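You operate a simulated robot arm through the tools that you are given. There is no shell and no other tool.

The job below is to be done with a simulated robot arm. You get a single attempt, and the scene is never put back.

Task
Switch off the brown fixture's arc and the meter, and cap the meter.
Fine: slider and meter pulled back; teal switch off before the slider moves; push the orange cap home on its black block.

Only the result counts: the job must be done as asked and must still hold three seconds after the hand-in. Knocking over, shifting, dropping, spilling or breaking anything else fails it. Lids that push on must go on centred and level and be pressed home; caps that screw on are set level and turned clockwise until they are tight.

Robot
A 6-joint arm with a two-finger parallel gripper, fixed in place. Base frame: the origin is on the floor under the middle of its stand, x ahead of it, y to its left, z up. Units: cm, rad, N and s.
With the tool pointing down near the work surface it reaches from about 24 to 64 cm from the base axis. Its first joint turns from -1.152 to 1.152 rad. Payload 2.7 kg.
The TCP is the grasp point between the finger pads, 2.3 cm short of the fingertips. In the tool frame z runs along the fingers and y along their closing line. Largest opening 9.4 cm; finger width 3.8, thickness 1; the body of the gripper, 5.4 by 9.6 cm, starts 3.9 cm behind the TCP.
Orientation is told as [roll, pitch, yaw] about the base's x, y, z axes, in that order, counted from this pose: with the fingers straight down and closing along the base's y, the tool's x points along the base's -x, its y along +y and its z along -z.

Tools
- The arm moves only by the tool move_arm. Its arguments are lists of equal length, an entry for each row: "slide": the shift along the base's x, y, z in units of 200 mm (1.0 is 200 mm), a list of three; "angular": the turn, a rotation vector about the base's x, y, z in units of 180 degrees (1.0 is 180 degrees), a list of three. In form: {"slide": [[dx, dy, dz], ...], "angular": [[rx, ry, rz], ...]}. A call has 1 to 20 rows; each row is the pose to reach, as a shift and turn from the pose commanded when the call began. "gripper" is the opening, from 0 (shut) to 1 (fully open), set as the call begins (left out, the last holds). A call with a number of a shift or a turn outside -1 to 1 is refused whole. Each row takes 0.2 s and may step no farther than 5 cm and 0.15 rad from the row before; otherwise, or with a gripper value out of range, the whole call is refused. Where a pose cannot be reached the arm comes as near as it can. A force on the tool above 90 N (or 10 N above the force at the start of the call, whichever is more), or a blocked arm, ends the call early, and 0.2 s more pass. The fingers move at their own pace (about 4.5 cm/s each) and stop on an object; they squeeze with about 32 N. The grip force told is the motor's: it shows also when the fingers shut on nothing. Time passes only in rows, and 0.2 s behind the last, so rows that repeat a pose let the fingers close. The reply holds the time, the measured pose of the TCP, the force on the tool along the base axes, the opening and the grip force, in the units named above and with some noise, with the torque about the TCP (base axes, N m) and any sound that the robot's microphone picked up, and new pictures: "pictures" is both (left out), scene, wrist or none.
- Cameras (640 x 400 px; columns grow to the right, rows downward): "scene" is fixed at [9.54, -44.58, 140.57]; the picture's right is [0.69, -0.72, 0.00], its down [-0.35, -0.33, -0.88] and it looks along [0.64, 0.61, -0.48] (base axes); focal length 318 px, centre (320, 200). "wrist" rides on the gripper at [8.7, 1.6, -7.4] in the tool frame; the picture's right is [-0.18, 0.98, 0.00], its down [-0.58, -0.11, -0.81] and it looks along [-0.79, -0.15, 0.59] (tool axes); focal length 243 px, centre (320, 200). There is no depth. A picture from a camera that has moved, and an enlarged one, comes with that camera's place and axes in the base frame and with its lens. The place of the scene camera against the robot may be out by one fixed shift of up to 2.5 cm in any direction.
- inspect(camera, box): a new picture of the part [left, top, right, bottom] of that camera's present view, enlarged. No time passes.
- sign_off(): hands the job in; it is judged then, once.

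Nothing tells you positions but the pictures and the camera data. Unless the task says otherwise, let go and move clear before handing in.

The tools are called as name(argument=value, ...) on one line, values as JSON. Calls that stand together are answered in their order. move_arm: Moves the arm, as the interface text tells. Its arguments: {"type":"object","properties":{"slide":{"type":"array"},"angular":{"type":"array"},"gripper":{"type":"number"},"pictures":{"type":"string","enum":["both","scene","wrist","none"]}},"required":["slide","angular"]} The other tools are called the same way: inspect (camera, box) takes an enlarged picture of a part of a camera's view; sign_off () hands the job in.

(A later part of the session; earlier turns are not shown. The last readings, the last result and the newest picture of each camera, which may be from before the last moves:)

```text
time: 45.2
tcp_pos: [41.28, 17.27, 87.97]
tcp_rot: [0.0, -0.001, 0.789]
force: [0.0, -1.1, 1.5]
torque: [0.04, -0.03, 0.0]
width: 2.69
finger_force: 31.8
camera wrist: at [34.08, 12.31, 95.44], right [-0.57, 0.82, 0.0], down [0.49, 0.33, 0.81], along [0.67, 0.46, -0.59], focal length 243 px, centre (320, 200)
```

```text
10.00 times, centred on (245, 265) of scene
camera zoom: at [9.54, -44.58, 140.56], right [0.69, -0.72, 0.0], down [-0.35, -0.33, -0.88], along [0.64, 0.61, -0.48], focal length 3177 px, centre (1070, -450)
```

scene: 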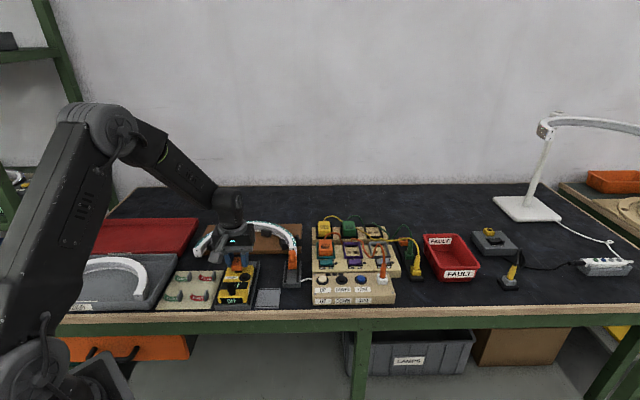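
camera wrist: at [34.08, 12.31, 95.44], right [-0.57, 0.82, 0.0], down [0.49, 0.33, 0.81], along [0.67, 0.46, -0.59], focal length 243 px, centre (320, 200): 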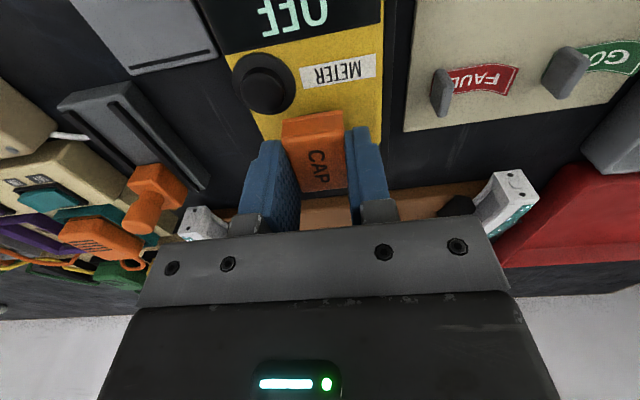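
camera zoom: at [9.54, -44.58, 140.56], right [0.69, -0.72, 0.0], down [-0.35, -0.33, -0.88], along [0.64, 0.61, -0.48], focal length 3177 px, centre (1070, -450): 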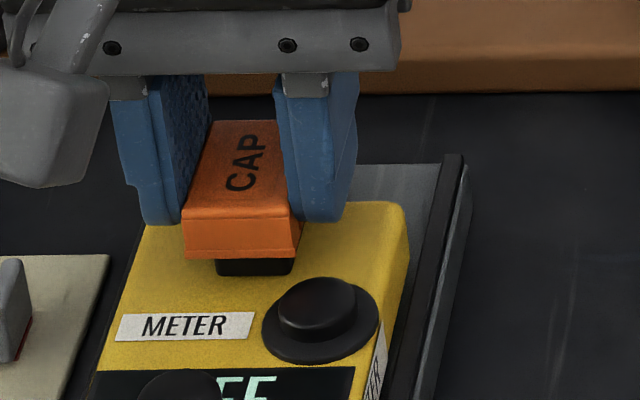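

Only about 1.5 N so far and the cap's rim seems to be passing the block's top. I'll keep going down slowly.

move_arm(slide=[[0, 0, -0.0075], [0, 0, -0.015]], angular=[[0, 0, 0], [0, 0, 0]], pictures="none")

move_arm(slide=[[0, 0, -0.005], [0, 0, -0.01]], angular=[[0, 0, 0], [0, 0, 0]])

inspect(camera="wrist", box=[270, 70, 370, 170])

inspect(camera="scene", box=[220, 245, 270, 285])

```text
time: 45.8
tcp_pos: [41.54, 17.43, 87.89]
tcp_rot: [-0.002, -0.006, 0.787]
force: [-2.5, 1.1, 26.5]
torque: [0.33, -0.2, 0.05]
width: 2.71
finger_force: 32.1
```

```text
time: 46.4
tcp_pos: [41.45, 17.34, 87.7]
tcp_rot: [-0.002, -0.006, 0.786]
force: [-1.1, 0.2, 32.4]
torque: [0.37, -0.33, 0.0]
width: 2.69
finger_force: 31.9
camera wrist: at [34.17, 12.33, 95.05], right [-0.57, 0.82, 0.0], down [0.48, 0.33, 0.81], along [0.67, 0.46, -0.59], focal length 243 px, centre (320, 200)
```

scene: 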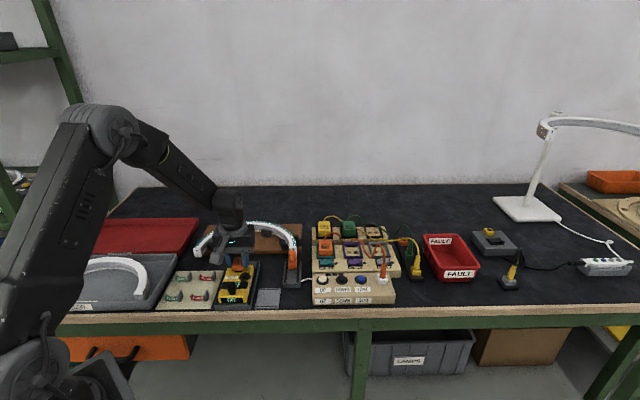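
wrist: 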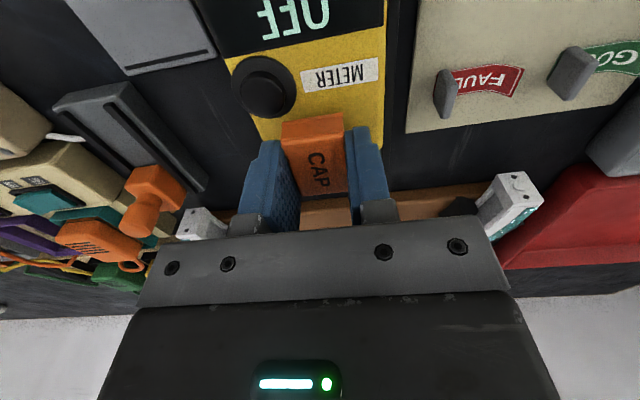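

```text
4.00 times, centred on (320, 120) of wrist
camera zoom: at [34.17, 12.33, 95.05], right [-0.57, 0.82, 0.0], down [0.48, 0.33, 0.81], along [0.67, 0.46, -0.59], focal length 970 px, centre (320, 520)
```

zoom: 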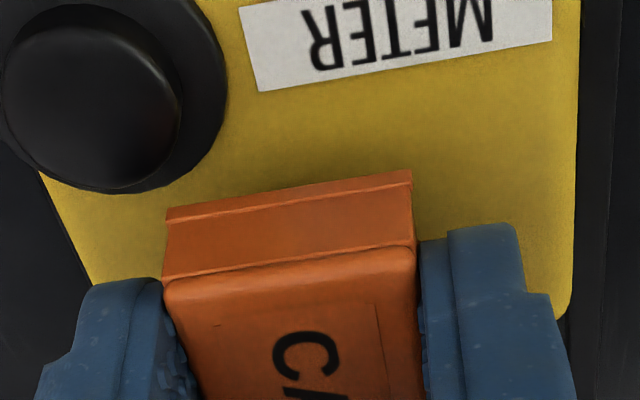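

```text
10.00 times, centred on (245, 265) of scene
camera zoom: at [9.49, -44.6, 140.56], right [0.69, -0.72, 0.0], down [-0.35, -0.33, -0.88], along [0.64, 0.61, -0.48], focal length 3177 px, centre (1070, -450)
```

zoom: 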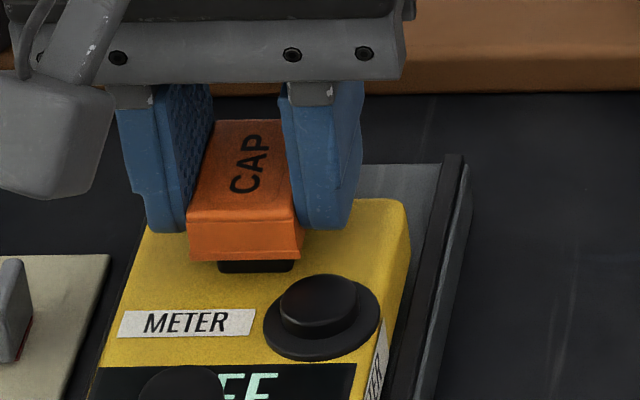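

The force rose to 32 N and the torque places the contact about 1.5 cm toward the rear, so the cap's rear rim is sitting on the block's rear edge. I'll lift off, check the cap in the grip, then shift it rearward.

move_arm(slide=[[0, 0, 0.02], [0, 0, 0.05], [0, 0, 0.05]], angular=[[0, 0, 0], [0, 0, 0], [0, 0, 0]])

inspect(camera="wrist", box=[265, 90, 365, 200])

inspect(camera="scene", box=[220, 245, 270, 285])

```text
time: 47.2
tcp_pos: [41.33, 17.27, 88.4]
tcp_rot: [0.002, 0.001, 0.785]
force: [0.1, 0.2, -0.2]
torque: [0.04, -0.02, -0.01]
width: 2.7
finger_force: 31.8
camera wrist: at [34.02, 12.23, 95.83], right [-0.57, 0.82, 0.0], down [0.49, 0.34, 0.8], along [0.66, 0.46, -0.59], focal length 243 px, centre (320, 200)
```

scene: 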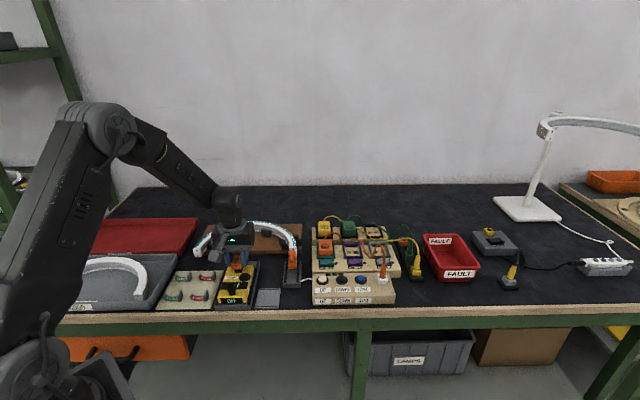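
wrist: 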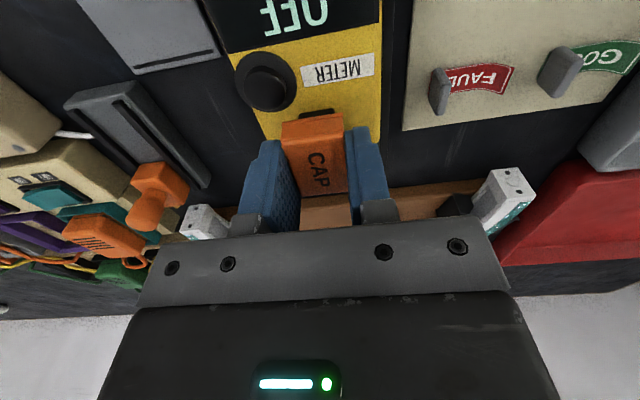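

```text
3.64 times, centred on (315, 145) of wrist
camera zoom: at [34.02, 12.23, 95.83], right [-0.57, 0.82, 0.0], down [0.49, 0.34, 0.8], along [0.66, 0.46, -0.59], focal length 882 px, centre (338, 400)
```

zoom: 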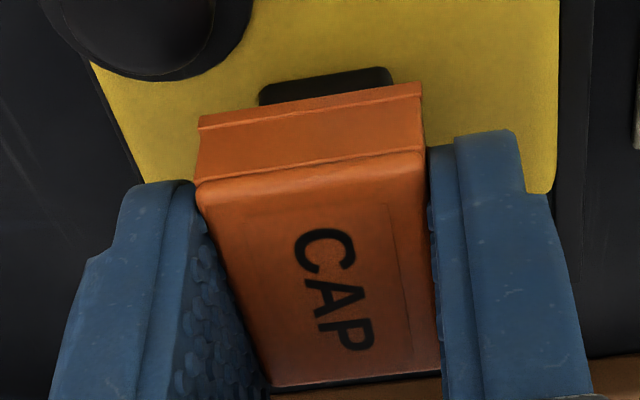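

```text
10.00 times, centred on (245, 265) of scene
camera zoom: at [9.54, -44.58, 140.57], right [0.69, -0.72, 0.0], down [-0.35, -0.33, -0.88], along [0.64, 0.61, -0.48], focal length 3177 px, centre (1070, -450)
```

zoom: 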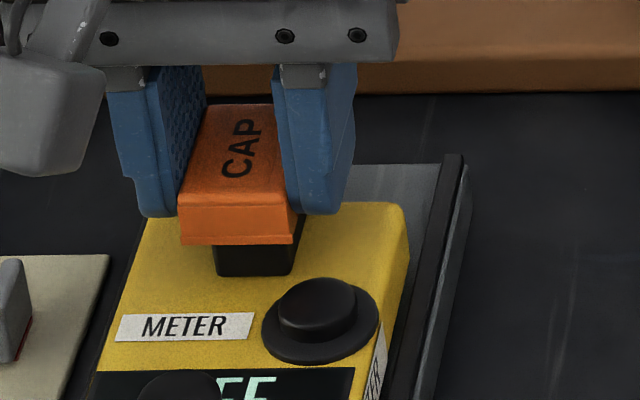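

The cap has slid up about 0.2 cm in the grip and tilted about 2.5°, rear end high. I'll tilt the tool back to level it, shift about 0.2 cm rearward and check again.

move_arm(slide=[[0.0035, 0.0035, 0], [0.0071, 0.0071, 0], [0.0071, 0.0071, 0]], angular=[[-0.005, 0.005, 0], [-0.0097, 0.0097, 0], [-0.0097, 0.0097, 0]])

inspect(camera="scene", box=[220, 245, 270, 285])

inspect(camera="wrist", box=[265, 80, 365, 200])

```text
time: 48.0
tcp_pos: [41.44, 17.46, 88.38]
tcp_rot: [0.0, 0.044, 0.787]
force: [0.3, 0.2, -0.4]
torque: [-0.03, 0.01, 0.01]
width: 2.69
finger_force: 31.5
camera wrist: at [34.43, 12.66, 96.25], right [-0.57, 0.82, -0.01], down [0.51, 0.36, 0.78], along [0.65, 0.44, -0.63], focal length 243 px, centre (320, 200)
```

scene: 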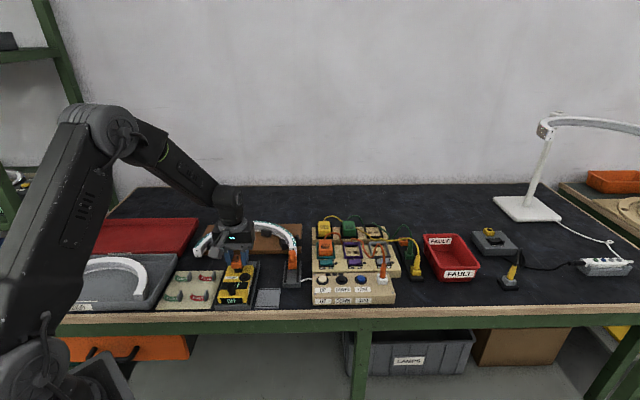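
wrist: 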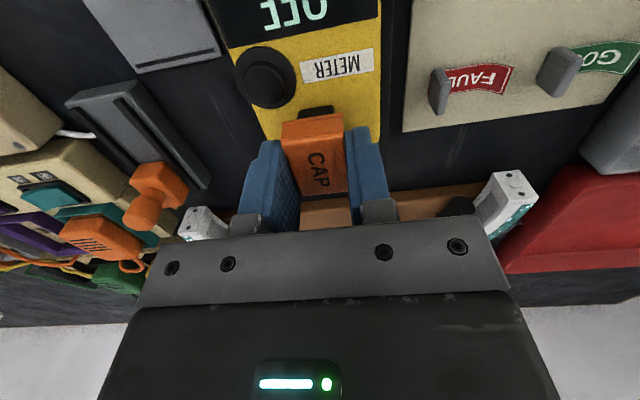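

```text
10.00 times, centred on (245, 265) of scene
camera zoom: at [9.54, -44.58, 140.57], right [0.69, -0.72, 0.0], down [-0.35, -0.33, -0.88], along [0.64, 0.61, -0.48], focal length 3177 px, centre (1070, -450)
```

zoom: 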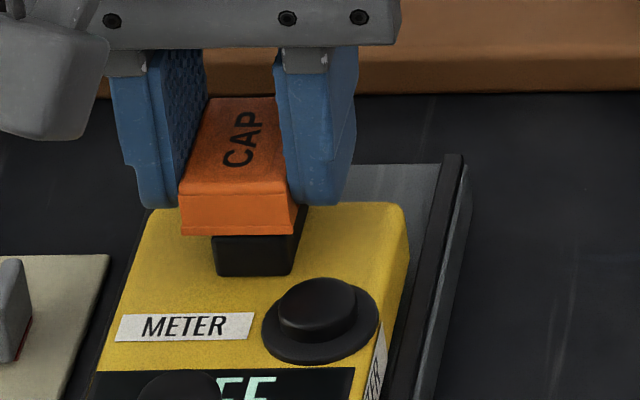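

```text
3.33 times, centred on (315, 140) of wrist
camera zoom: at [34.43, 12.66, 96.25], right [-0.57, 0.82, -0.01], down [0.51, 0.36, 0.78], along [0.65, 0.44, -0.63], focal length 809 px, centre (337, 400)
```

zoom: 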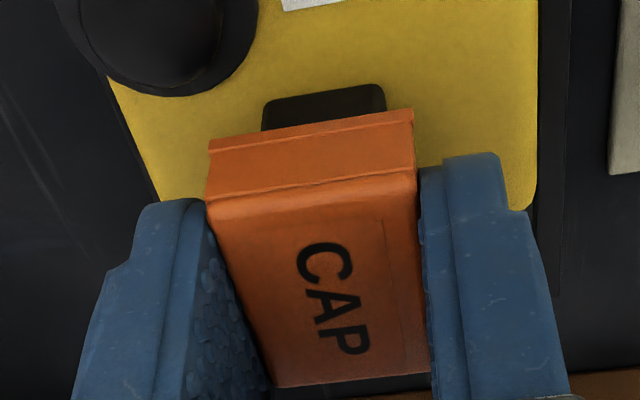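

The cap is level again and now roughly centred front to back. I'll lower once more in small steps, watching force and torque.

move_arm(slide=[[0, 0, -0.015], [0, 0, -0.03], [0, 0, -0.03]], angular=[[0, 0, 0], [0, 0, 0], [0, 0, 0]], pictures="none")

move_arm(slide=[[0, 0, -0.01]], angular=[[0, 0, 0]], pictures="none")

move_arm(slide=[[0, 0, -0.01]], angular=[[0, 0, 0]], pictures="scene")

inspect(camera="scene", box=[220, 245, 270, 285])

```text
time: 48.8
tcp_pos: [41.5, 17.53, 88.0]
tcp_rot: [0.0, 0.043, 0.787]
force: [0.3, -1.1, 0.6]
torque: [0.0, 0.0, 0.0]
width: 2.73
finger_force: 32.4
```

```text
time: 49.2
tcp_pos: [41.53, 17.42, 87.83]
tcp_rot: [-0.001, 0.044, 0.787]
force: [0.0, 0.6, 1.1]
torque: [0.01, -0.01, -0.01]
width: 2.71
finger_force: 32.1
```

```text
time: 49.6
tcp_pos: [41.74, 17.44, 87.61]
tcp_rot: [0.001, 0.039, 0.786]
force: [2.3, 1.1, 6.0]
torque: [0.06, -0.1, 0.02]
width: 2.67
finger_force: 32.2
```

scene: 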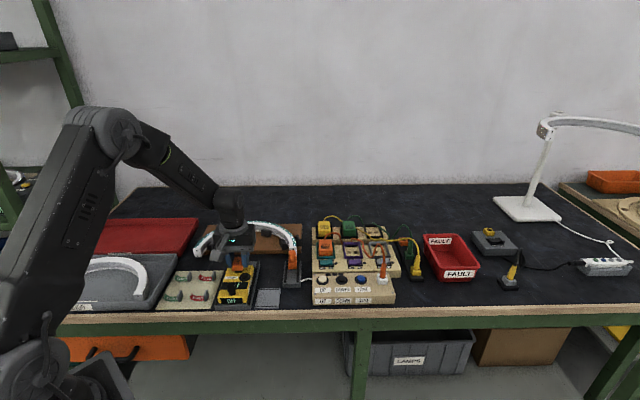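

```text
10.00 times, centred on (245, 265) of scene
camera zoom: at [9.54, -44.58, 140.57], right [0.69, -0.72, 0.0], down [-0.35, -0.33, -0.88], along [0.64, 0.61, -0.48], focal length 3177 px, centre (1070, -450)
```

zoom: 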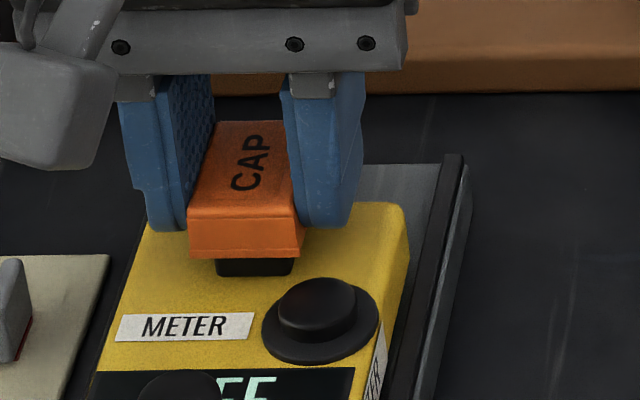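

Light contact again, still at the rear, with a slight push rearward. I'll lift a touch, move 0.15 cm further rearward and lower again.

move_arm(slide=[[0, 0, 0.015], [0.0053, 0.0053, 0.015], [0.0053, 0.0053, 0.005]], angular=[[0, 0, 0], [0, 0, 0], [0, 0, 0]], pictures="none")

move_arm(slide=[[0, 0, -0.01]], angular=[[0, 0, 0]], pictures="none")

move_arm(slide=[[0, 0, -0.01]], angular=[[0, 0, 0]], pictures="scene")

inspect(camera="scene", box=[220, 245, 270, 285])

```text
time: 50.4
tcp_pos: [41.69, 17.58, 87.55]
tcp_rot: [0.001, 0.044, 0.788]
force: [0.1, 0.7, -0.5]
torque: [-0.02, -0.01, -0.01]
width: 2.67
finger_force: 32.0
```

```text
time: 50.8
tcp_pos: [41.56, 17.52, 87.36]
tcp_rot: [0.001, 0.043, 0.788]
force: [-0.6, 0.7, -0.2]
torque: [-0.03, -0.01, 0.0]
width: 2.71
finger_force: 32.3
```

```text
time: 51.2
tcp_pos: [41.6, 17.64, 87.1]
tcp_rot: [-0.001, 0.045, 0.786]
force: [-0.1, 1.2, -0.2]
torque: [0.0, 0.03, 0.04]
width: 2.68
finger_force: 32.2
```

scene: 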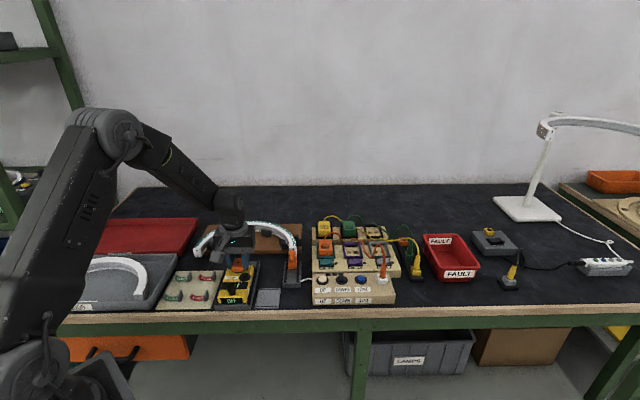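

```text
10.00 times, centred on (245, 265) of scene
camera zoom: at [9.54, -44.58, 140.57], right [0.69, -0.72, 0.0], down [-0.35, -0.33, -0.88], along [0.64, 0.61, -0.48], focal length 3177 px, centre (1070, -450)
```

zoom: 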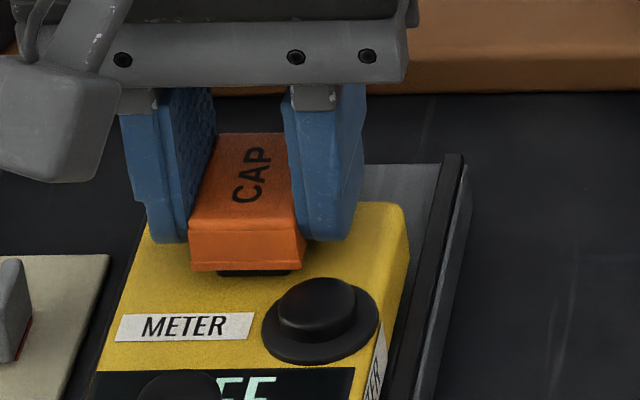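

The cap now slides down over the block with no resistance. I'll keep lowering with care, since the fingertips are about level with the cap's rim.

move_arm(slide=[[0, 0, -0.0075]], angular=[[0, 0, 0]], pictures="none")

move_arm(slide=[[0, 0, -0.0075]], angular=[[0, 0, 0]])

inspect(camera="scene", box=[220, 245, 270, 285])

inspect(camera="wrist", box=[255, 80, 375, 200])

```text
time: 51.6
tcp_pos: [41.68, 17.62, 87.08]
tcp_rot: [-0.001, 0.042, 0.789]
force: [-0.2, -0.1, 1.4]
torque: [-0.01, -0.02, -0.03]
width: 2.7
finger_force: 32.1
```

```text
time: 52.0
tcp_pos: [41.62, 17.57, 86.93]
tcp_rot: [0.0, 0.043, 0.788]
force: [-0.1, 0.6, -0.4]
torque: [-0.02, -0.02, -0.01]
width: 2.69
finger_force: 31.8
camera wrist: at [34.56, 12.78, 94.66], right [-0.57, 0.82, -0.01], down [0.51, 0.36, 0.78], along [0.65, 0.44, -0.63], focal length 243 px, centre (320, 200)
```

scene: 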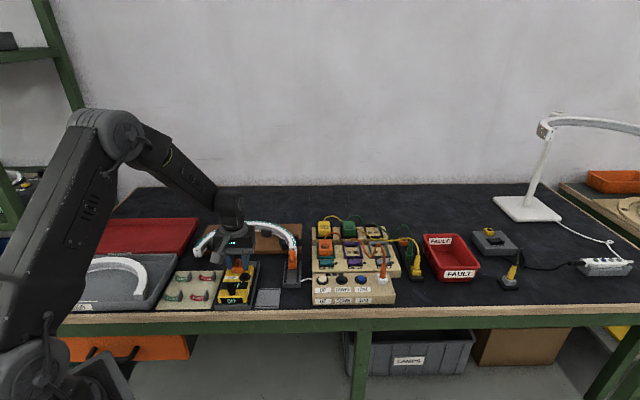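
wrist: 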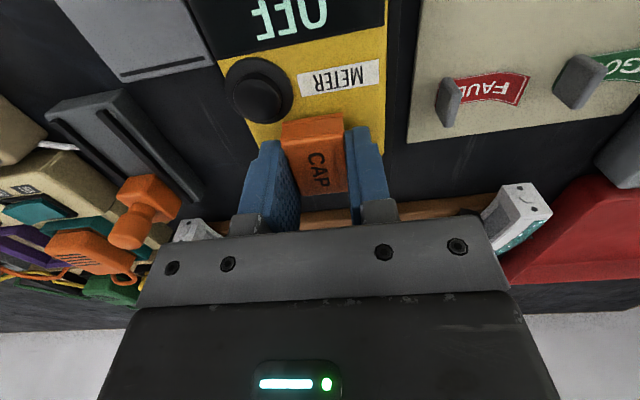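

```text
10.00 times, centred on (245, 265) of scene
camera zoom: at [9.54, -44.58, 140.57], right [0.69, -0.72, 0.0], down [-0.35, -0.33, -0.88], along [0.64, 0.61, -0.48], focal length 3177 px, centre (1070, -450)
```

zoom: 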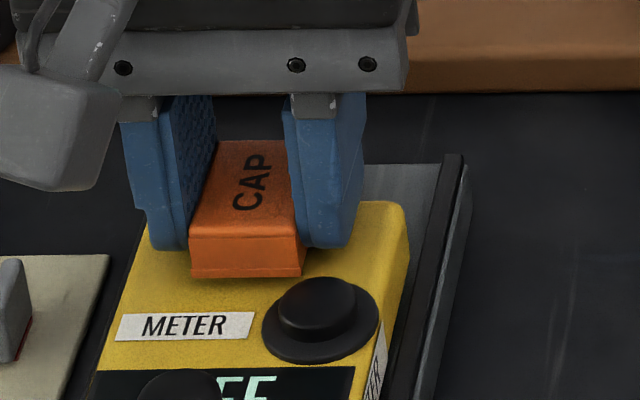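

```text
3.33 times, centred on (315, 140) of wrist
camera zoom: at [34.56, 12.78, 94.66], right [-0.57, 0.82, -0.01], down [0.51, 0.36, 0.78], along [0.65, 0.44, -0.63], focal length 809 px, centre (337, 400)
```

zoom: 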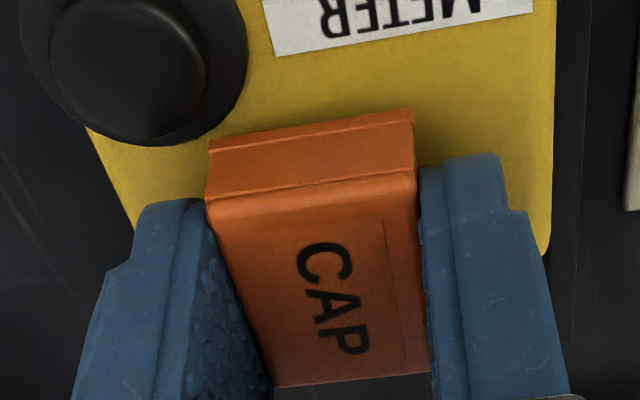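

Still no force, and the cap is well over the block. Continuing down in 0.1–0.15 cm steps.

move_arm(slide=[[0, 0, -0.0075]], angular=[[0, 0, 0]], pictures="none")

move_arm(slide=[[0, 0, -0.005]], angular=[[0, 0, 0]], pictures="none")

move_arm(slide=[[0, 0, -0.005]], angular=[[0, 0, 0]])

inspect(camera="scene", box=[220, 245, 270, 285])

```text
time: 52.4
tcp_pos: [41.62, 17.56, 86.76]
tcp_rot: [0.0, 0.044, 0.788]
force: [1.4, -0.3, 0.9]
torque: [-0.04, 0.01, -0.02]
width: 2.69
finger_force: 32.2
```

```text
time: 52.8
tcp_pos: [41.64, 17.61, 86.6]
tcp_rot: [0.0, 0.043, 0.788]
force: [-2.9, -0.9, 9.7]
torque: [-0.04, 0.06, 0.02]
width: 2.7
finger_force: 31.8
```

```text
time: 53.2
tcp_pos: [41.58, 17.67, 86.76]
tcp_rot: [0.0, 0.039, 0.787]
force: [-4.4, 1.6, 21.5]
torque: [0.0, 0.04, -0.02]
width: 2.68
finger_force: 32.2
camera wrist: at [34.59, 12.82, 94.44], right [-0.57, 0.82, -0.01], down [0.51, 0.36, 0.78], along [0.65, 0.44, -0.62], focal length 243 px, centre (320, 200)
```

scene: 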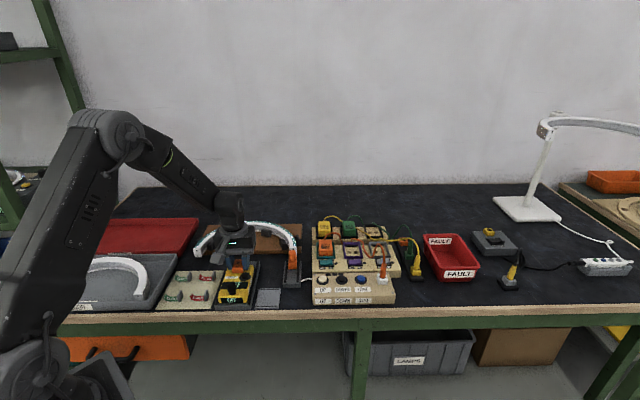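
wrist: 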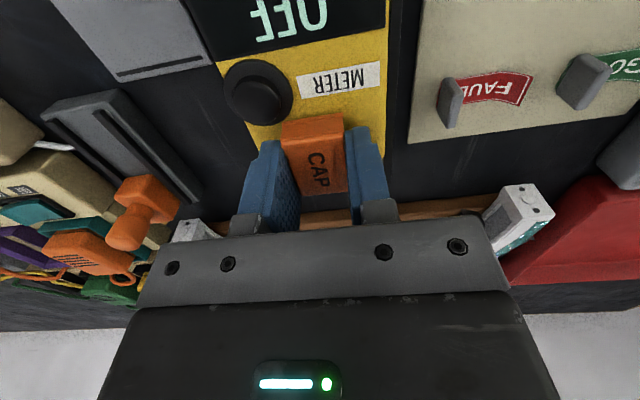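

```text
10.00 times, centred on (245, 265) of scene
camera zoom: at [9.5, -44.59, 140.57], right [0.69, -0.72, 0.0], down [-0.35, -0.33, -0.88], along [0.64, 0.61, -0.48], focal length 3177 px, centre (1070, -450)
```

zoom: 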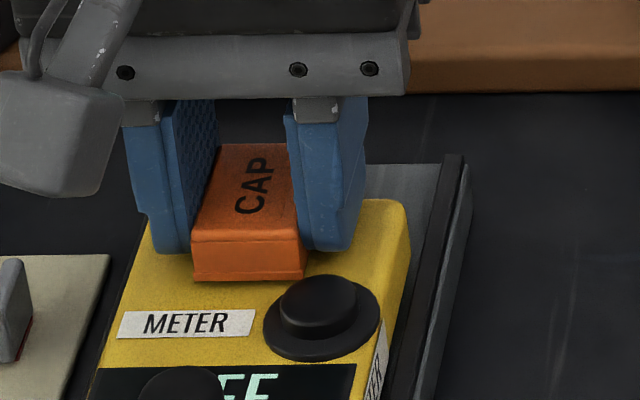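

The contact is now balanced with no torque at about 21 N: the cap is down on the block. I'll open the fingers a little and check how it sits.

move_arm(slide=[[0, 0, 0.003], [0, 0, 0.003], [0, 0, 0.003]], angular=[[0, 0, 0], [0, 0, 0], [0, 0, 0]], gripper=0.42)

inspect(camera="wrist", box=[255, 80, 375, 200])

inspect(camera="scene", box=[220, 245, 270, 285])

```text
time: 54.0
tcp_pos: [41.61, 17.5, 86.69]
tcp_rot: [-0.001, 0.044, 0.788]
force: [-1.9, 2.2, 8.4]
torque: [0.07, -0.14, 0.04]
width: 3.78
finger_force: 0.0
camera wrist: at [34.53, 12.73, 94.38], right [-0.57, 0.82, -0.01], down [0.51, 0.36, 0.78], along [0.65, 0.44, -0.63], focal length 243 px, centre (320, 200)
```

scene: 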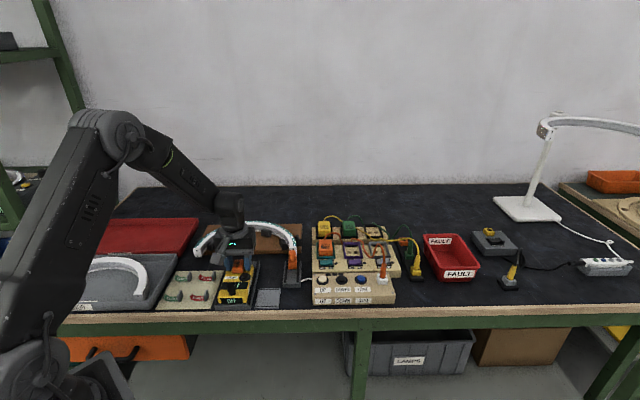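
wrist: 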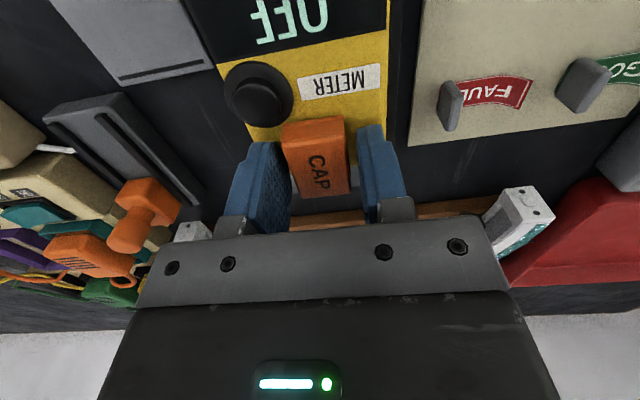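

```text
3.33 times, centred on (315, 140) of wrist
camera zoom: at [34.53, 12.73, 94.38], right [-0.57, 0.82, -0.01], down [0.51, 0.36, 0.78], along [0.65, 0.44, -0.63], focal length 809 px, centre (337, 400)
```

zoom: 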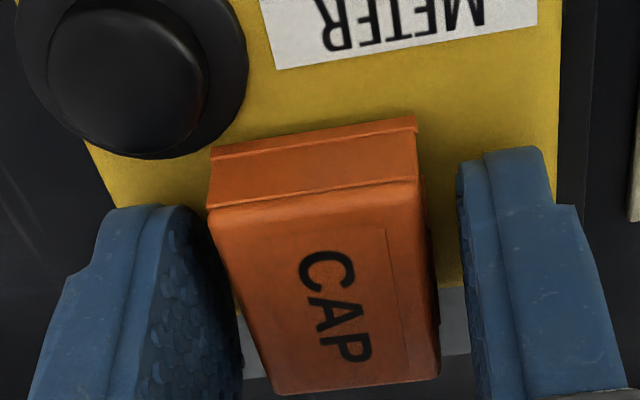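

```text
10.00 times, centred on (245, 265) of scene
camera zoom: at [9.53, -44.58, 140.57], right [0.69, -0.72, 0.0], down [-0.35, -0.33, -0.88], along [0.64, 0.61, -0.48], focal length 3177 px, centre (1070, -450)
```

zoom: 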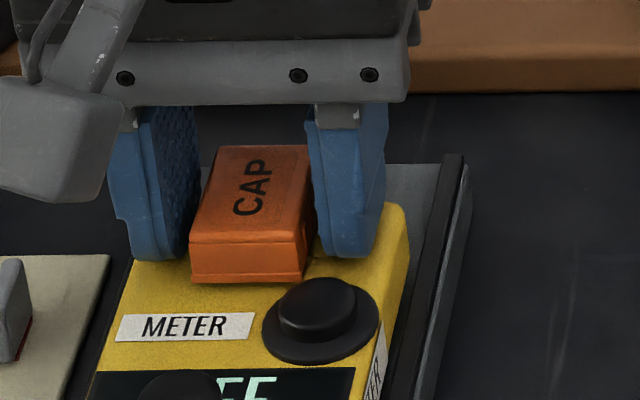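

The cap sits on the block with the fingers clear. I'll rise, set the tool upright, close the fingers, and then look it over before pressing it home.

move_arm(slide=[[0, 0, 0.05], [0, 0, 0.15], [0, 0, 0.3], [0, 0, 0.4]], angular=[[0, 0, 0], [0, 0, 0], [0.005, -0.005, 0], [0.0097, -0.0097, 0]])

inspect(camera="wrist", box=[255, 20, 375, 140])

inspect(camera="scene", box=[220, 245, 270, 285])

```text
time: 55.0
tcp_pos: [41.58, 17.54, 94.49]
tcp_rot: [0.0, -0.001, 0.785]
force: [-0.3, 0.4, -1.4]
torque: [-0.01, -0.05, 0.01]
width: 3.94
finger_force: 0.0
camera wrist: at [34.27, 12.5, 101.94], right [-0.57, 0.82, 0.0], down [0.49, 0.33, 0.81], along [0.66, 0.46, -0.59], focal length 243 px, centre (320, 200)
```

scene: 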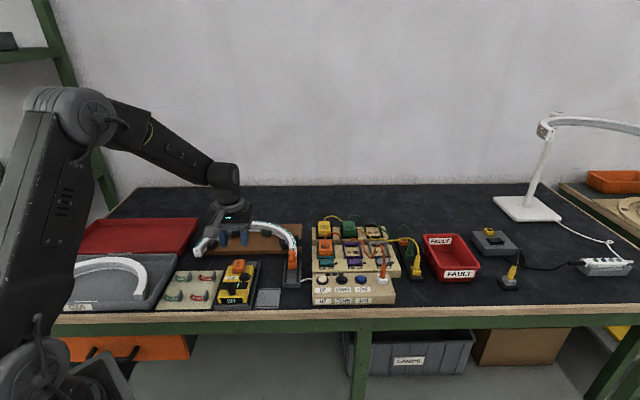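
wrist: 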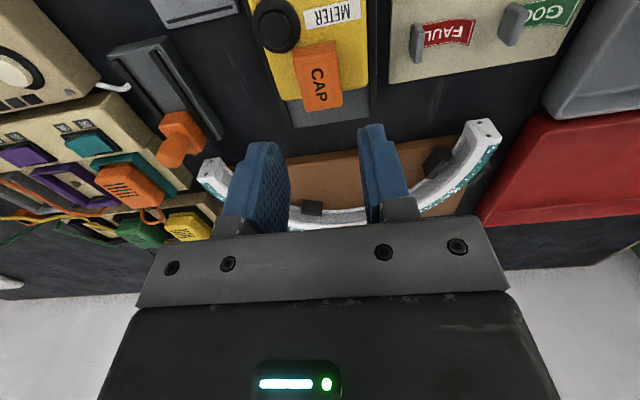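

```text
3.33 times, centred on (315, 80) of wrist
camera zoom: at [34.27, 12.5, 101.94], right [-0.57, 0.82, 0.0], down [0.49, 0.33, 0.81], along [0.66, 0.46, -0.59], focal length 809 px, centre (337, 600)
```

zoom: 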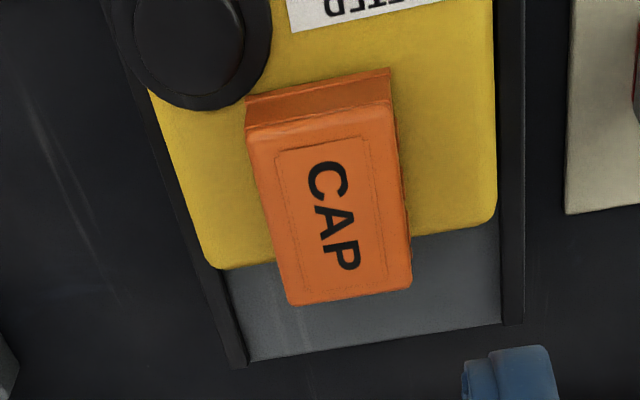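

```text
10.00 times, centred on (245, 265) of scene
camera zoom: at [9.54, -44.58, 140.57], right [0.69, -0.72, 0.0], down [-0.35, -0.33, -0.88], along [0.64, 0.61, -0.48], focal length 3177 px, centre (1070, -450)
```

zoom: 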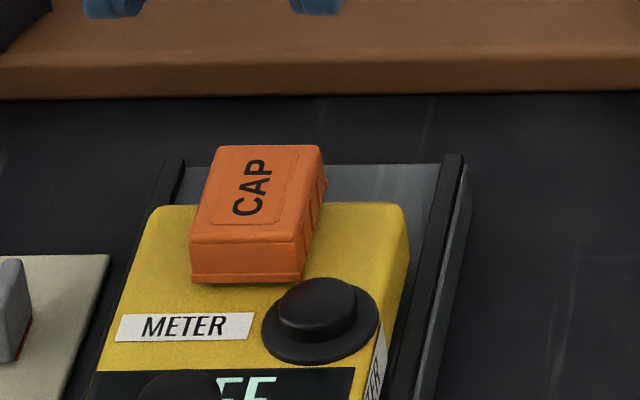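

The cap sits level and squarely on the block. I'll close the fingers, come down over its centre and press it home.

move_arm(slide=[[-0.0053, -0.0053, 0], [-0.0053, -0.0053, -0.1], [-0.0053, -0.0053, -0.2], [-0.0053, -0.0053, -0.27], [-0.0053, -0.0053, -0.3], [-0.0053, -0.0053, -0.3]], angular=[[0, 0, 0], [0, 0, 0], [0, 0, 0], [0, 0, 0], [0, 0, 0], [0, 0, 0]], gripper=0)

inspect(camera="wrist", box=[255, 80, 375, 200])

inspect(camera="scene", box=[220, 245, 270, 285])

```text
time: 56.4
tcp_pos: [41.39, 17.49, 88.42]
tcp_rot: [0.0, 0.0, 0.786]
force: [0.5, 0.3, -0.3]
torque: [0.0, -0.01, 0.0]
width: 0.03
finger_force: 31.6
camera wrist: at [34.11, 12.36, 95.96], right [-0.57, 0.82, 0.0], down [0.49, 0.33, 0.81], along [0.66, 0.46, -0.59], focal length 243 px, centre (320, 200)
```

scene: 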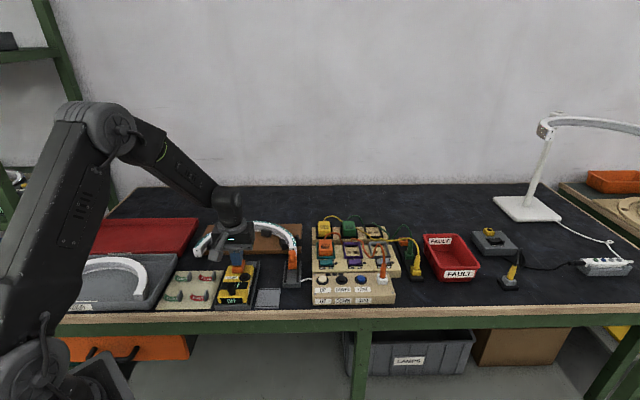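
wrist: 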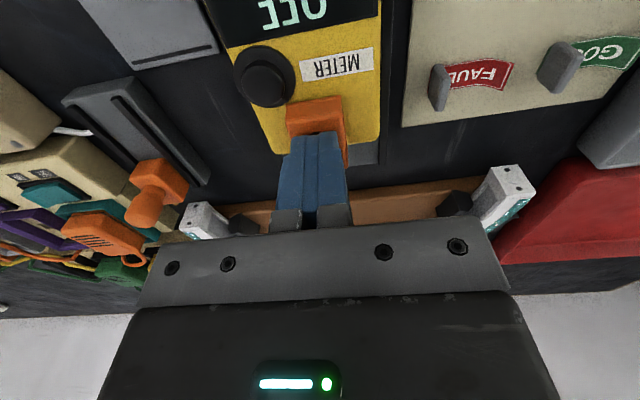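

```text
3.33 times, centred on (315, 140) of wrist
camera zoom: at [34.11, 12.36, 95.96], right [-0.57, 0.82, 0.0], down [0.49, 0.33, 0.81], along [0.66, 0.46, -0.59], focal length 809 px, centre (337, 400)
```

zoom: 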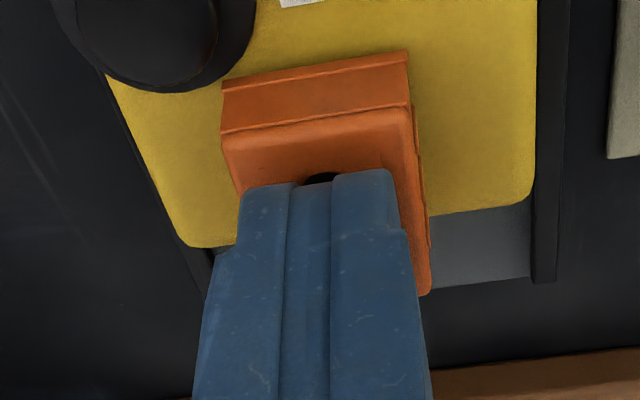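

```text
10.00 times, centred on (245, 265) of scene
camera zoom: at [9.54, -44.58, 140.57], right [0.69, -0.72, 0.0], down [-0.35, -0.33, -0.88], along [0.64, 0.61, -0.48], focal length 3177 px, centre (1070, -450)
```

zoom: 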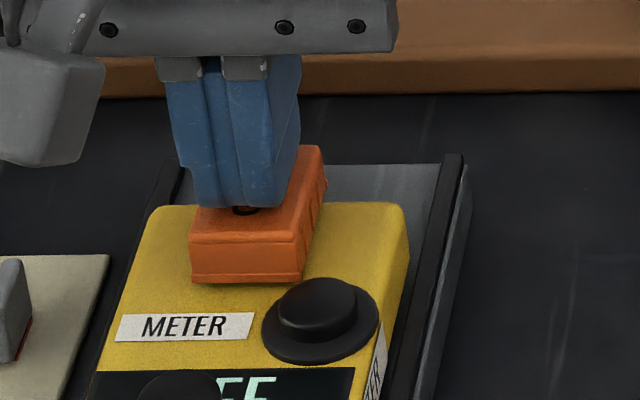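

The fingertips are centred over the cap. I'll press down slowly.

move_arm(slide=[[0, 0, -0.0125], [0, 0, -0.025]], angular=[[0, 0, 0], [0, 0, 0]], pictures="none")

move_arm(slide=[[0, 0, -0.005], [0, 0, -0.01]], angular=[[0, 0, 0], [0, 0, 0]], pictures="none")

move_arm(slide=[[0, 0, -0.005], [0, 0, -0.01]], angular=[[0, 0, 0], [0, 0, 0]], pictures="scene")

inspect(camera="scene", box=[220, 245, 270, 285])

```text
time: 57.0
tcp_pos: [41.63, 17.49, 88.33]
tcp_rot: [-0.001, -0.007, 0.787]
force: [-4.3, 0.4, 28.5]
torque: [0.01, 0.08, 0.0]
width: 0.0
finger_force: 31.8
```

```text
time: 57.6
tcp_pos: [41.6, 17.53, 88.42]
tcp_rot: [-0.004, -0.011, 0.787]
force: [-5.1, 2.5, 46.3]
torque: [0.08, 0.14, 0.0]
width: 0.0
finger_force: 31.9
```

```text
time: 58.2
tcp_pos: [41.81, 17.81, 88.25]
tcp_rot: [-0.007, -0.018, 0.787]
force: [-9.4, 5.4, 60.8]
torque: [0.22, 0.24, -0.01]
width: 0.03
finger_force: 31.8
```

scene: 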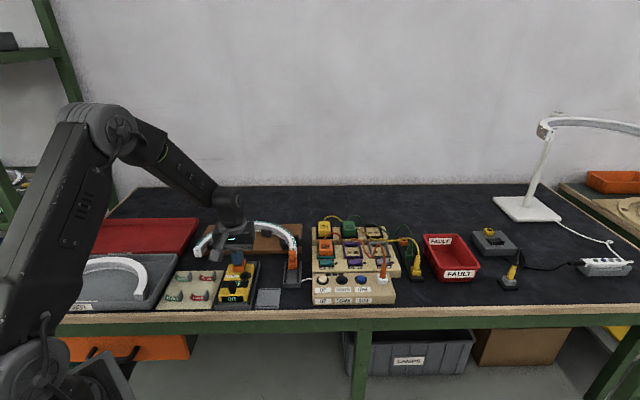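

```text
10.00 times, centred on (245, 265) of scene
camera zoom: at [9.44, -44.6, 140.57], right [0.69, -0.72, 0.0], down [-0.35, -0.33, -0.88], along [0.64, 0.61, -0.48], focal length 3177 px, centre (1070, -450)
```

zoom: 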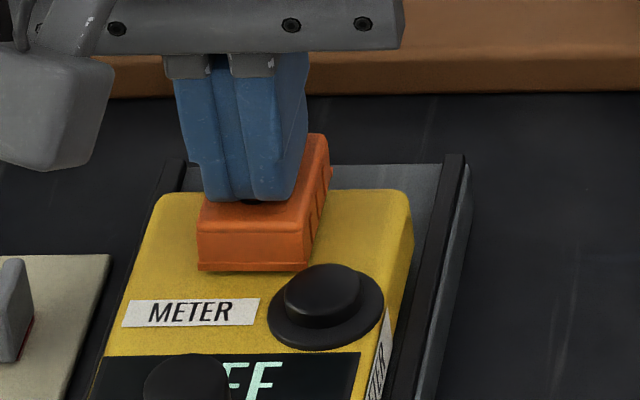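

Under 60 N the cap did not go any lower, so it seems home, but the meter crept rearward about 0.5 cm while I pressed. I'll stop pressing, rise, and look.

move_arm(slide=[[0, 0, 0.03], [0, 0, 0.15], [0, 0, 0.3], [-0.05, -0.05, 0.4]], angular=[[0, 0, 0], [0, 0, 0], [0, 0, 0], [0, 0, 0]])

inspect(camera="scene", box=[225, 250, 265, 280])

inspect(camera="scene", box=[205, 240, 285, 320])

inspect(camera="wrist", box=[260, 20, 360, 120])

```text
time: 59.2
tcp_pos: [40.4, 16.45, 95.66]
tcp_rot: [0.002, -0.001, 0.787]
force: [0.4, -0.9, 0.5]
torque: [0.0, -0.02, 0.01]
width: 0.02
finger_force: 32.0
camera wrist: at [33.1, 11.38, 103.05], right [-0.57, 0.82, 0.0], down [0.49, 0.33, 0.81], along [0.66, 0.46, -0.59], focal length 243 px, centre (320, 200)
```

scene: 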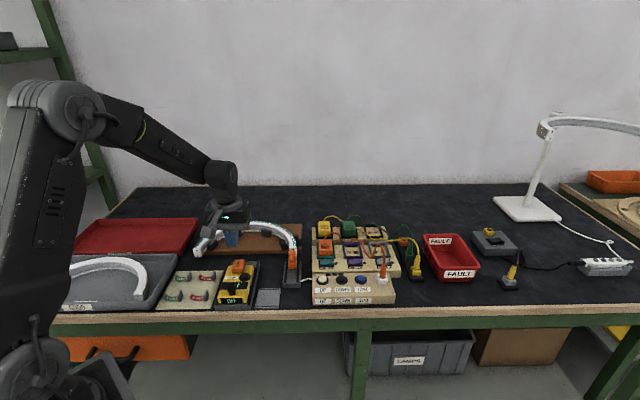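
wrist: 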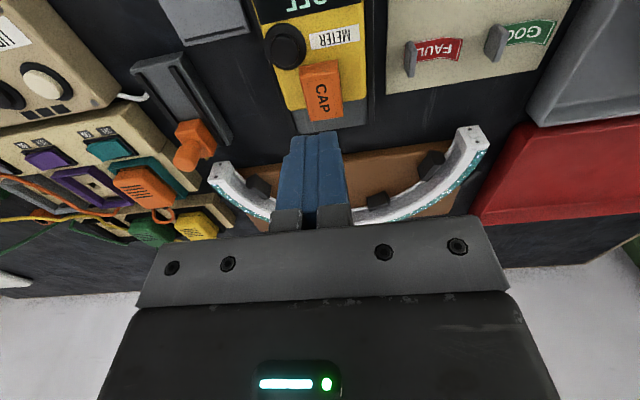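

```text
13.33 times, centred on (245, 265) of scene
camera zoom: at [9.54, -44.58, 140.57], right [0.69, -0.72, 0.0], down [-0.35, -0.33, -0.88], along [0.64, 0.61, -0.48], focal length 4236 px, centre (1320, -667)
```

zoom: 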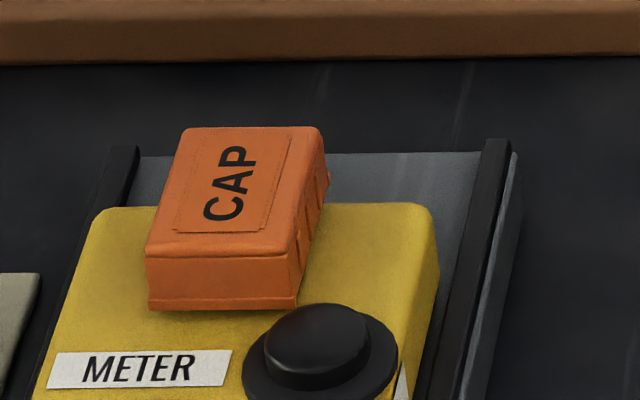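

```text
5.00 times, centred on (245, 280) of scene
camera zoom: at [9.54, -44.58, 140.57], right [0.69, -0.72, 0.0], down [-0.35, -0.33, -0.88], along [0.64, 0.61, -0.48], focal length 1588 px, centre (695, -200)
```

zoom: 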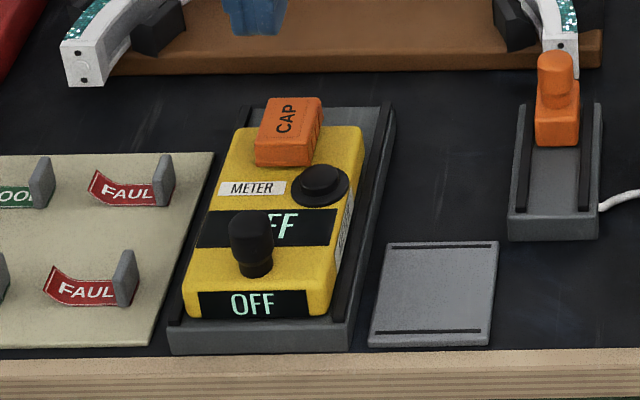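

```text
4.00 times, centred on (310, 70) of wrist
camera zoom: at [33.1, 11.38, 103.05], right [-0.57, 0.82, 0.0], down [0.49, 0.33, 0.81], along [0.66, 0.46, -0.59], focal length 970 px, centre (360, 720)
```

zoom: 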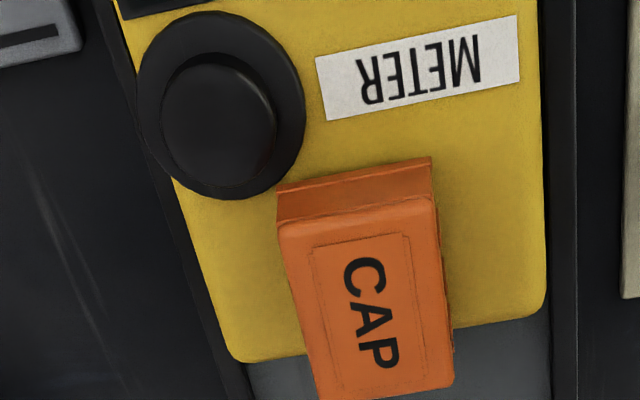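

The meter is back at its former place in the view, so it sprang back when I let up. I'll compare at the same enlargement as before, and check the cap's seating from closer up.

inspect(camera="scene", box=[220, 245, 270, 285])

inspect(camera="scene", box=[232, 258, 262, 280])

inspect(camera="scene", box=[230, 290, 270, 315])

```text
10.00 times, centred on (245, 265) of scene
camera zoom: at [9.54, -44.58, 140.57], right [0.69, -0.72, 0.0], down [-0.35, -0.33, -0.88], along [0.64, 0.61, -0.48], focal length 3177 px, centre (1070, -450)
```

zoom: 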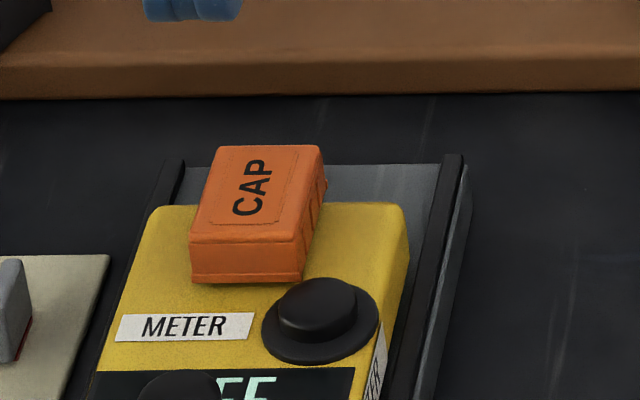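

```text
16.00 times, centred on (247, 269) of scene
camera zoom: at [9.54, -44.58, 140.57], right [0.69, -0.72, 0.0], down [-0.35, -0.33, -0.88], along [0.64, 0.61, -0.48], focal length 5083 px, centre (1488, -904)
```

zoom: 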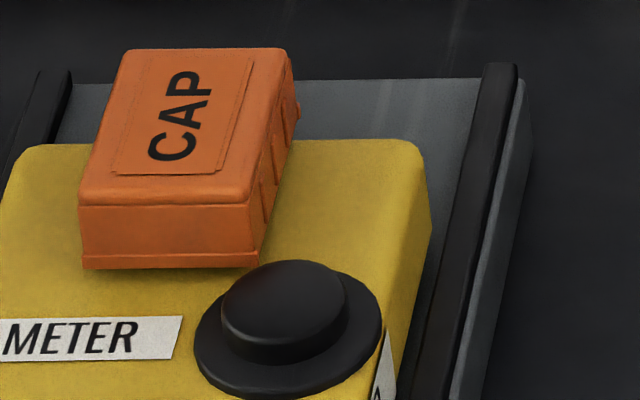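

```text
16.00 times, centred on (250, 302) of scene
camera zoom: at [9.54, -44.58, 140.57], right [0.69, -0.72, 0.0], down [-0.35, -0.33, -0.88], along [0.64, 0.61, -0.48], focal length 5083 px, centre (1440, -1440)
```

zoom: 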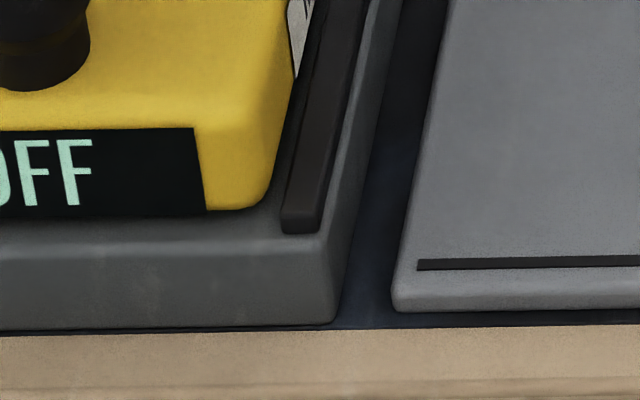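

The meter is exactly where it was. To be sure the cap is fully home I'll measure the gap under its rim against the METER label, using tight enlargements from both cameras.

inspect(camera="scene", box=[228, 268, 252, 283])

inspect(camera="wrist", box=[285, 20, 355, 80])

inspect(camera="wrist", box=[290, 50, 350, 130])

```text
16.00 times, centred on (240, 276) of scene
camera zoom: at [9.54, -44.58, 140.57], right [0.69, -0.72, 0.0], down [-0.35, -0.33, -0.88], along [0.64, 0.61, -0.48], focal length 5083 px, centre (1600, -1008)
```

zoom: 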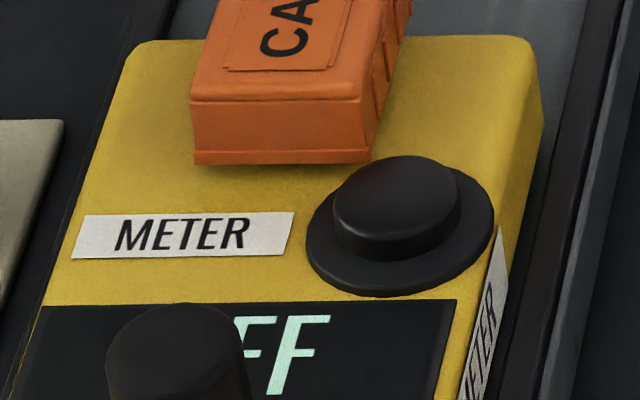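

```text
6.67 times, centred on (320, 50) of wrist
camera zoom: at [33.1, 11.38, 103.05], right [-0.57, 0.82, 0.0], down [0.49, 0.33, 0.81], along [0.66, 0.46, -0.59], focal length 1618 px, centre (320, 1200)
```

zoom: 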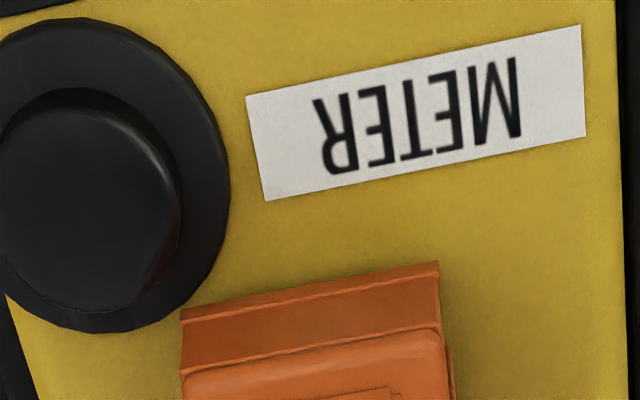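

```text
5.00 times, centred on (320, 90) of wrist
camera zoom: at [33.1, 11.38, 103.05], right [-0.57, 0.82, 0.0], down [0.49, 0.33, 0.81], along [0.66, 0.46, -0.59], focal length 1213 px, centre (320, 750)
```

zoom: 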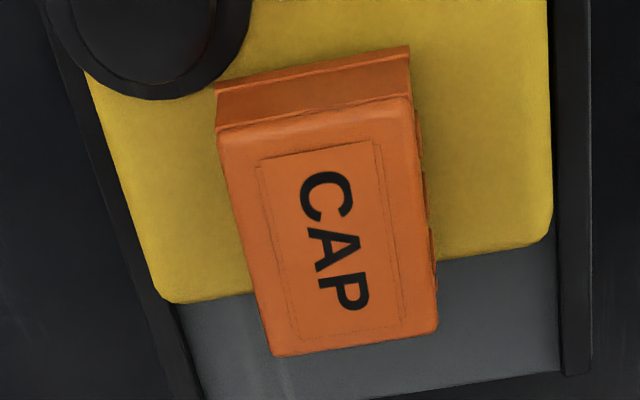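

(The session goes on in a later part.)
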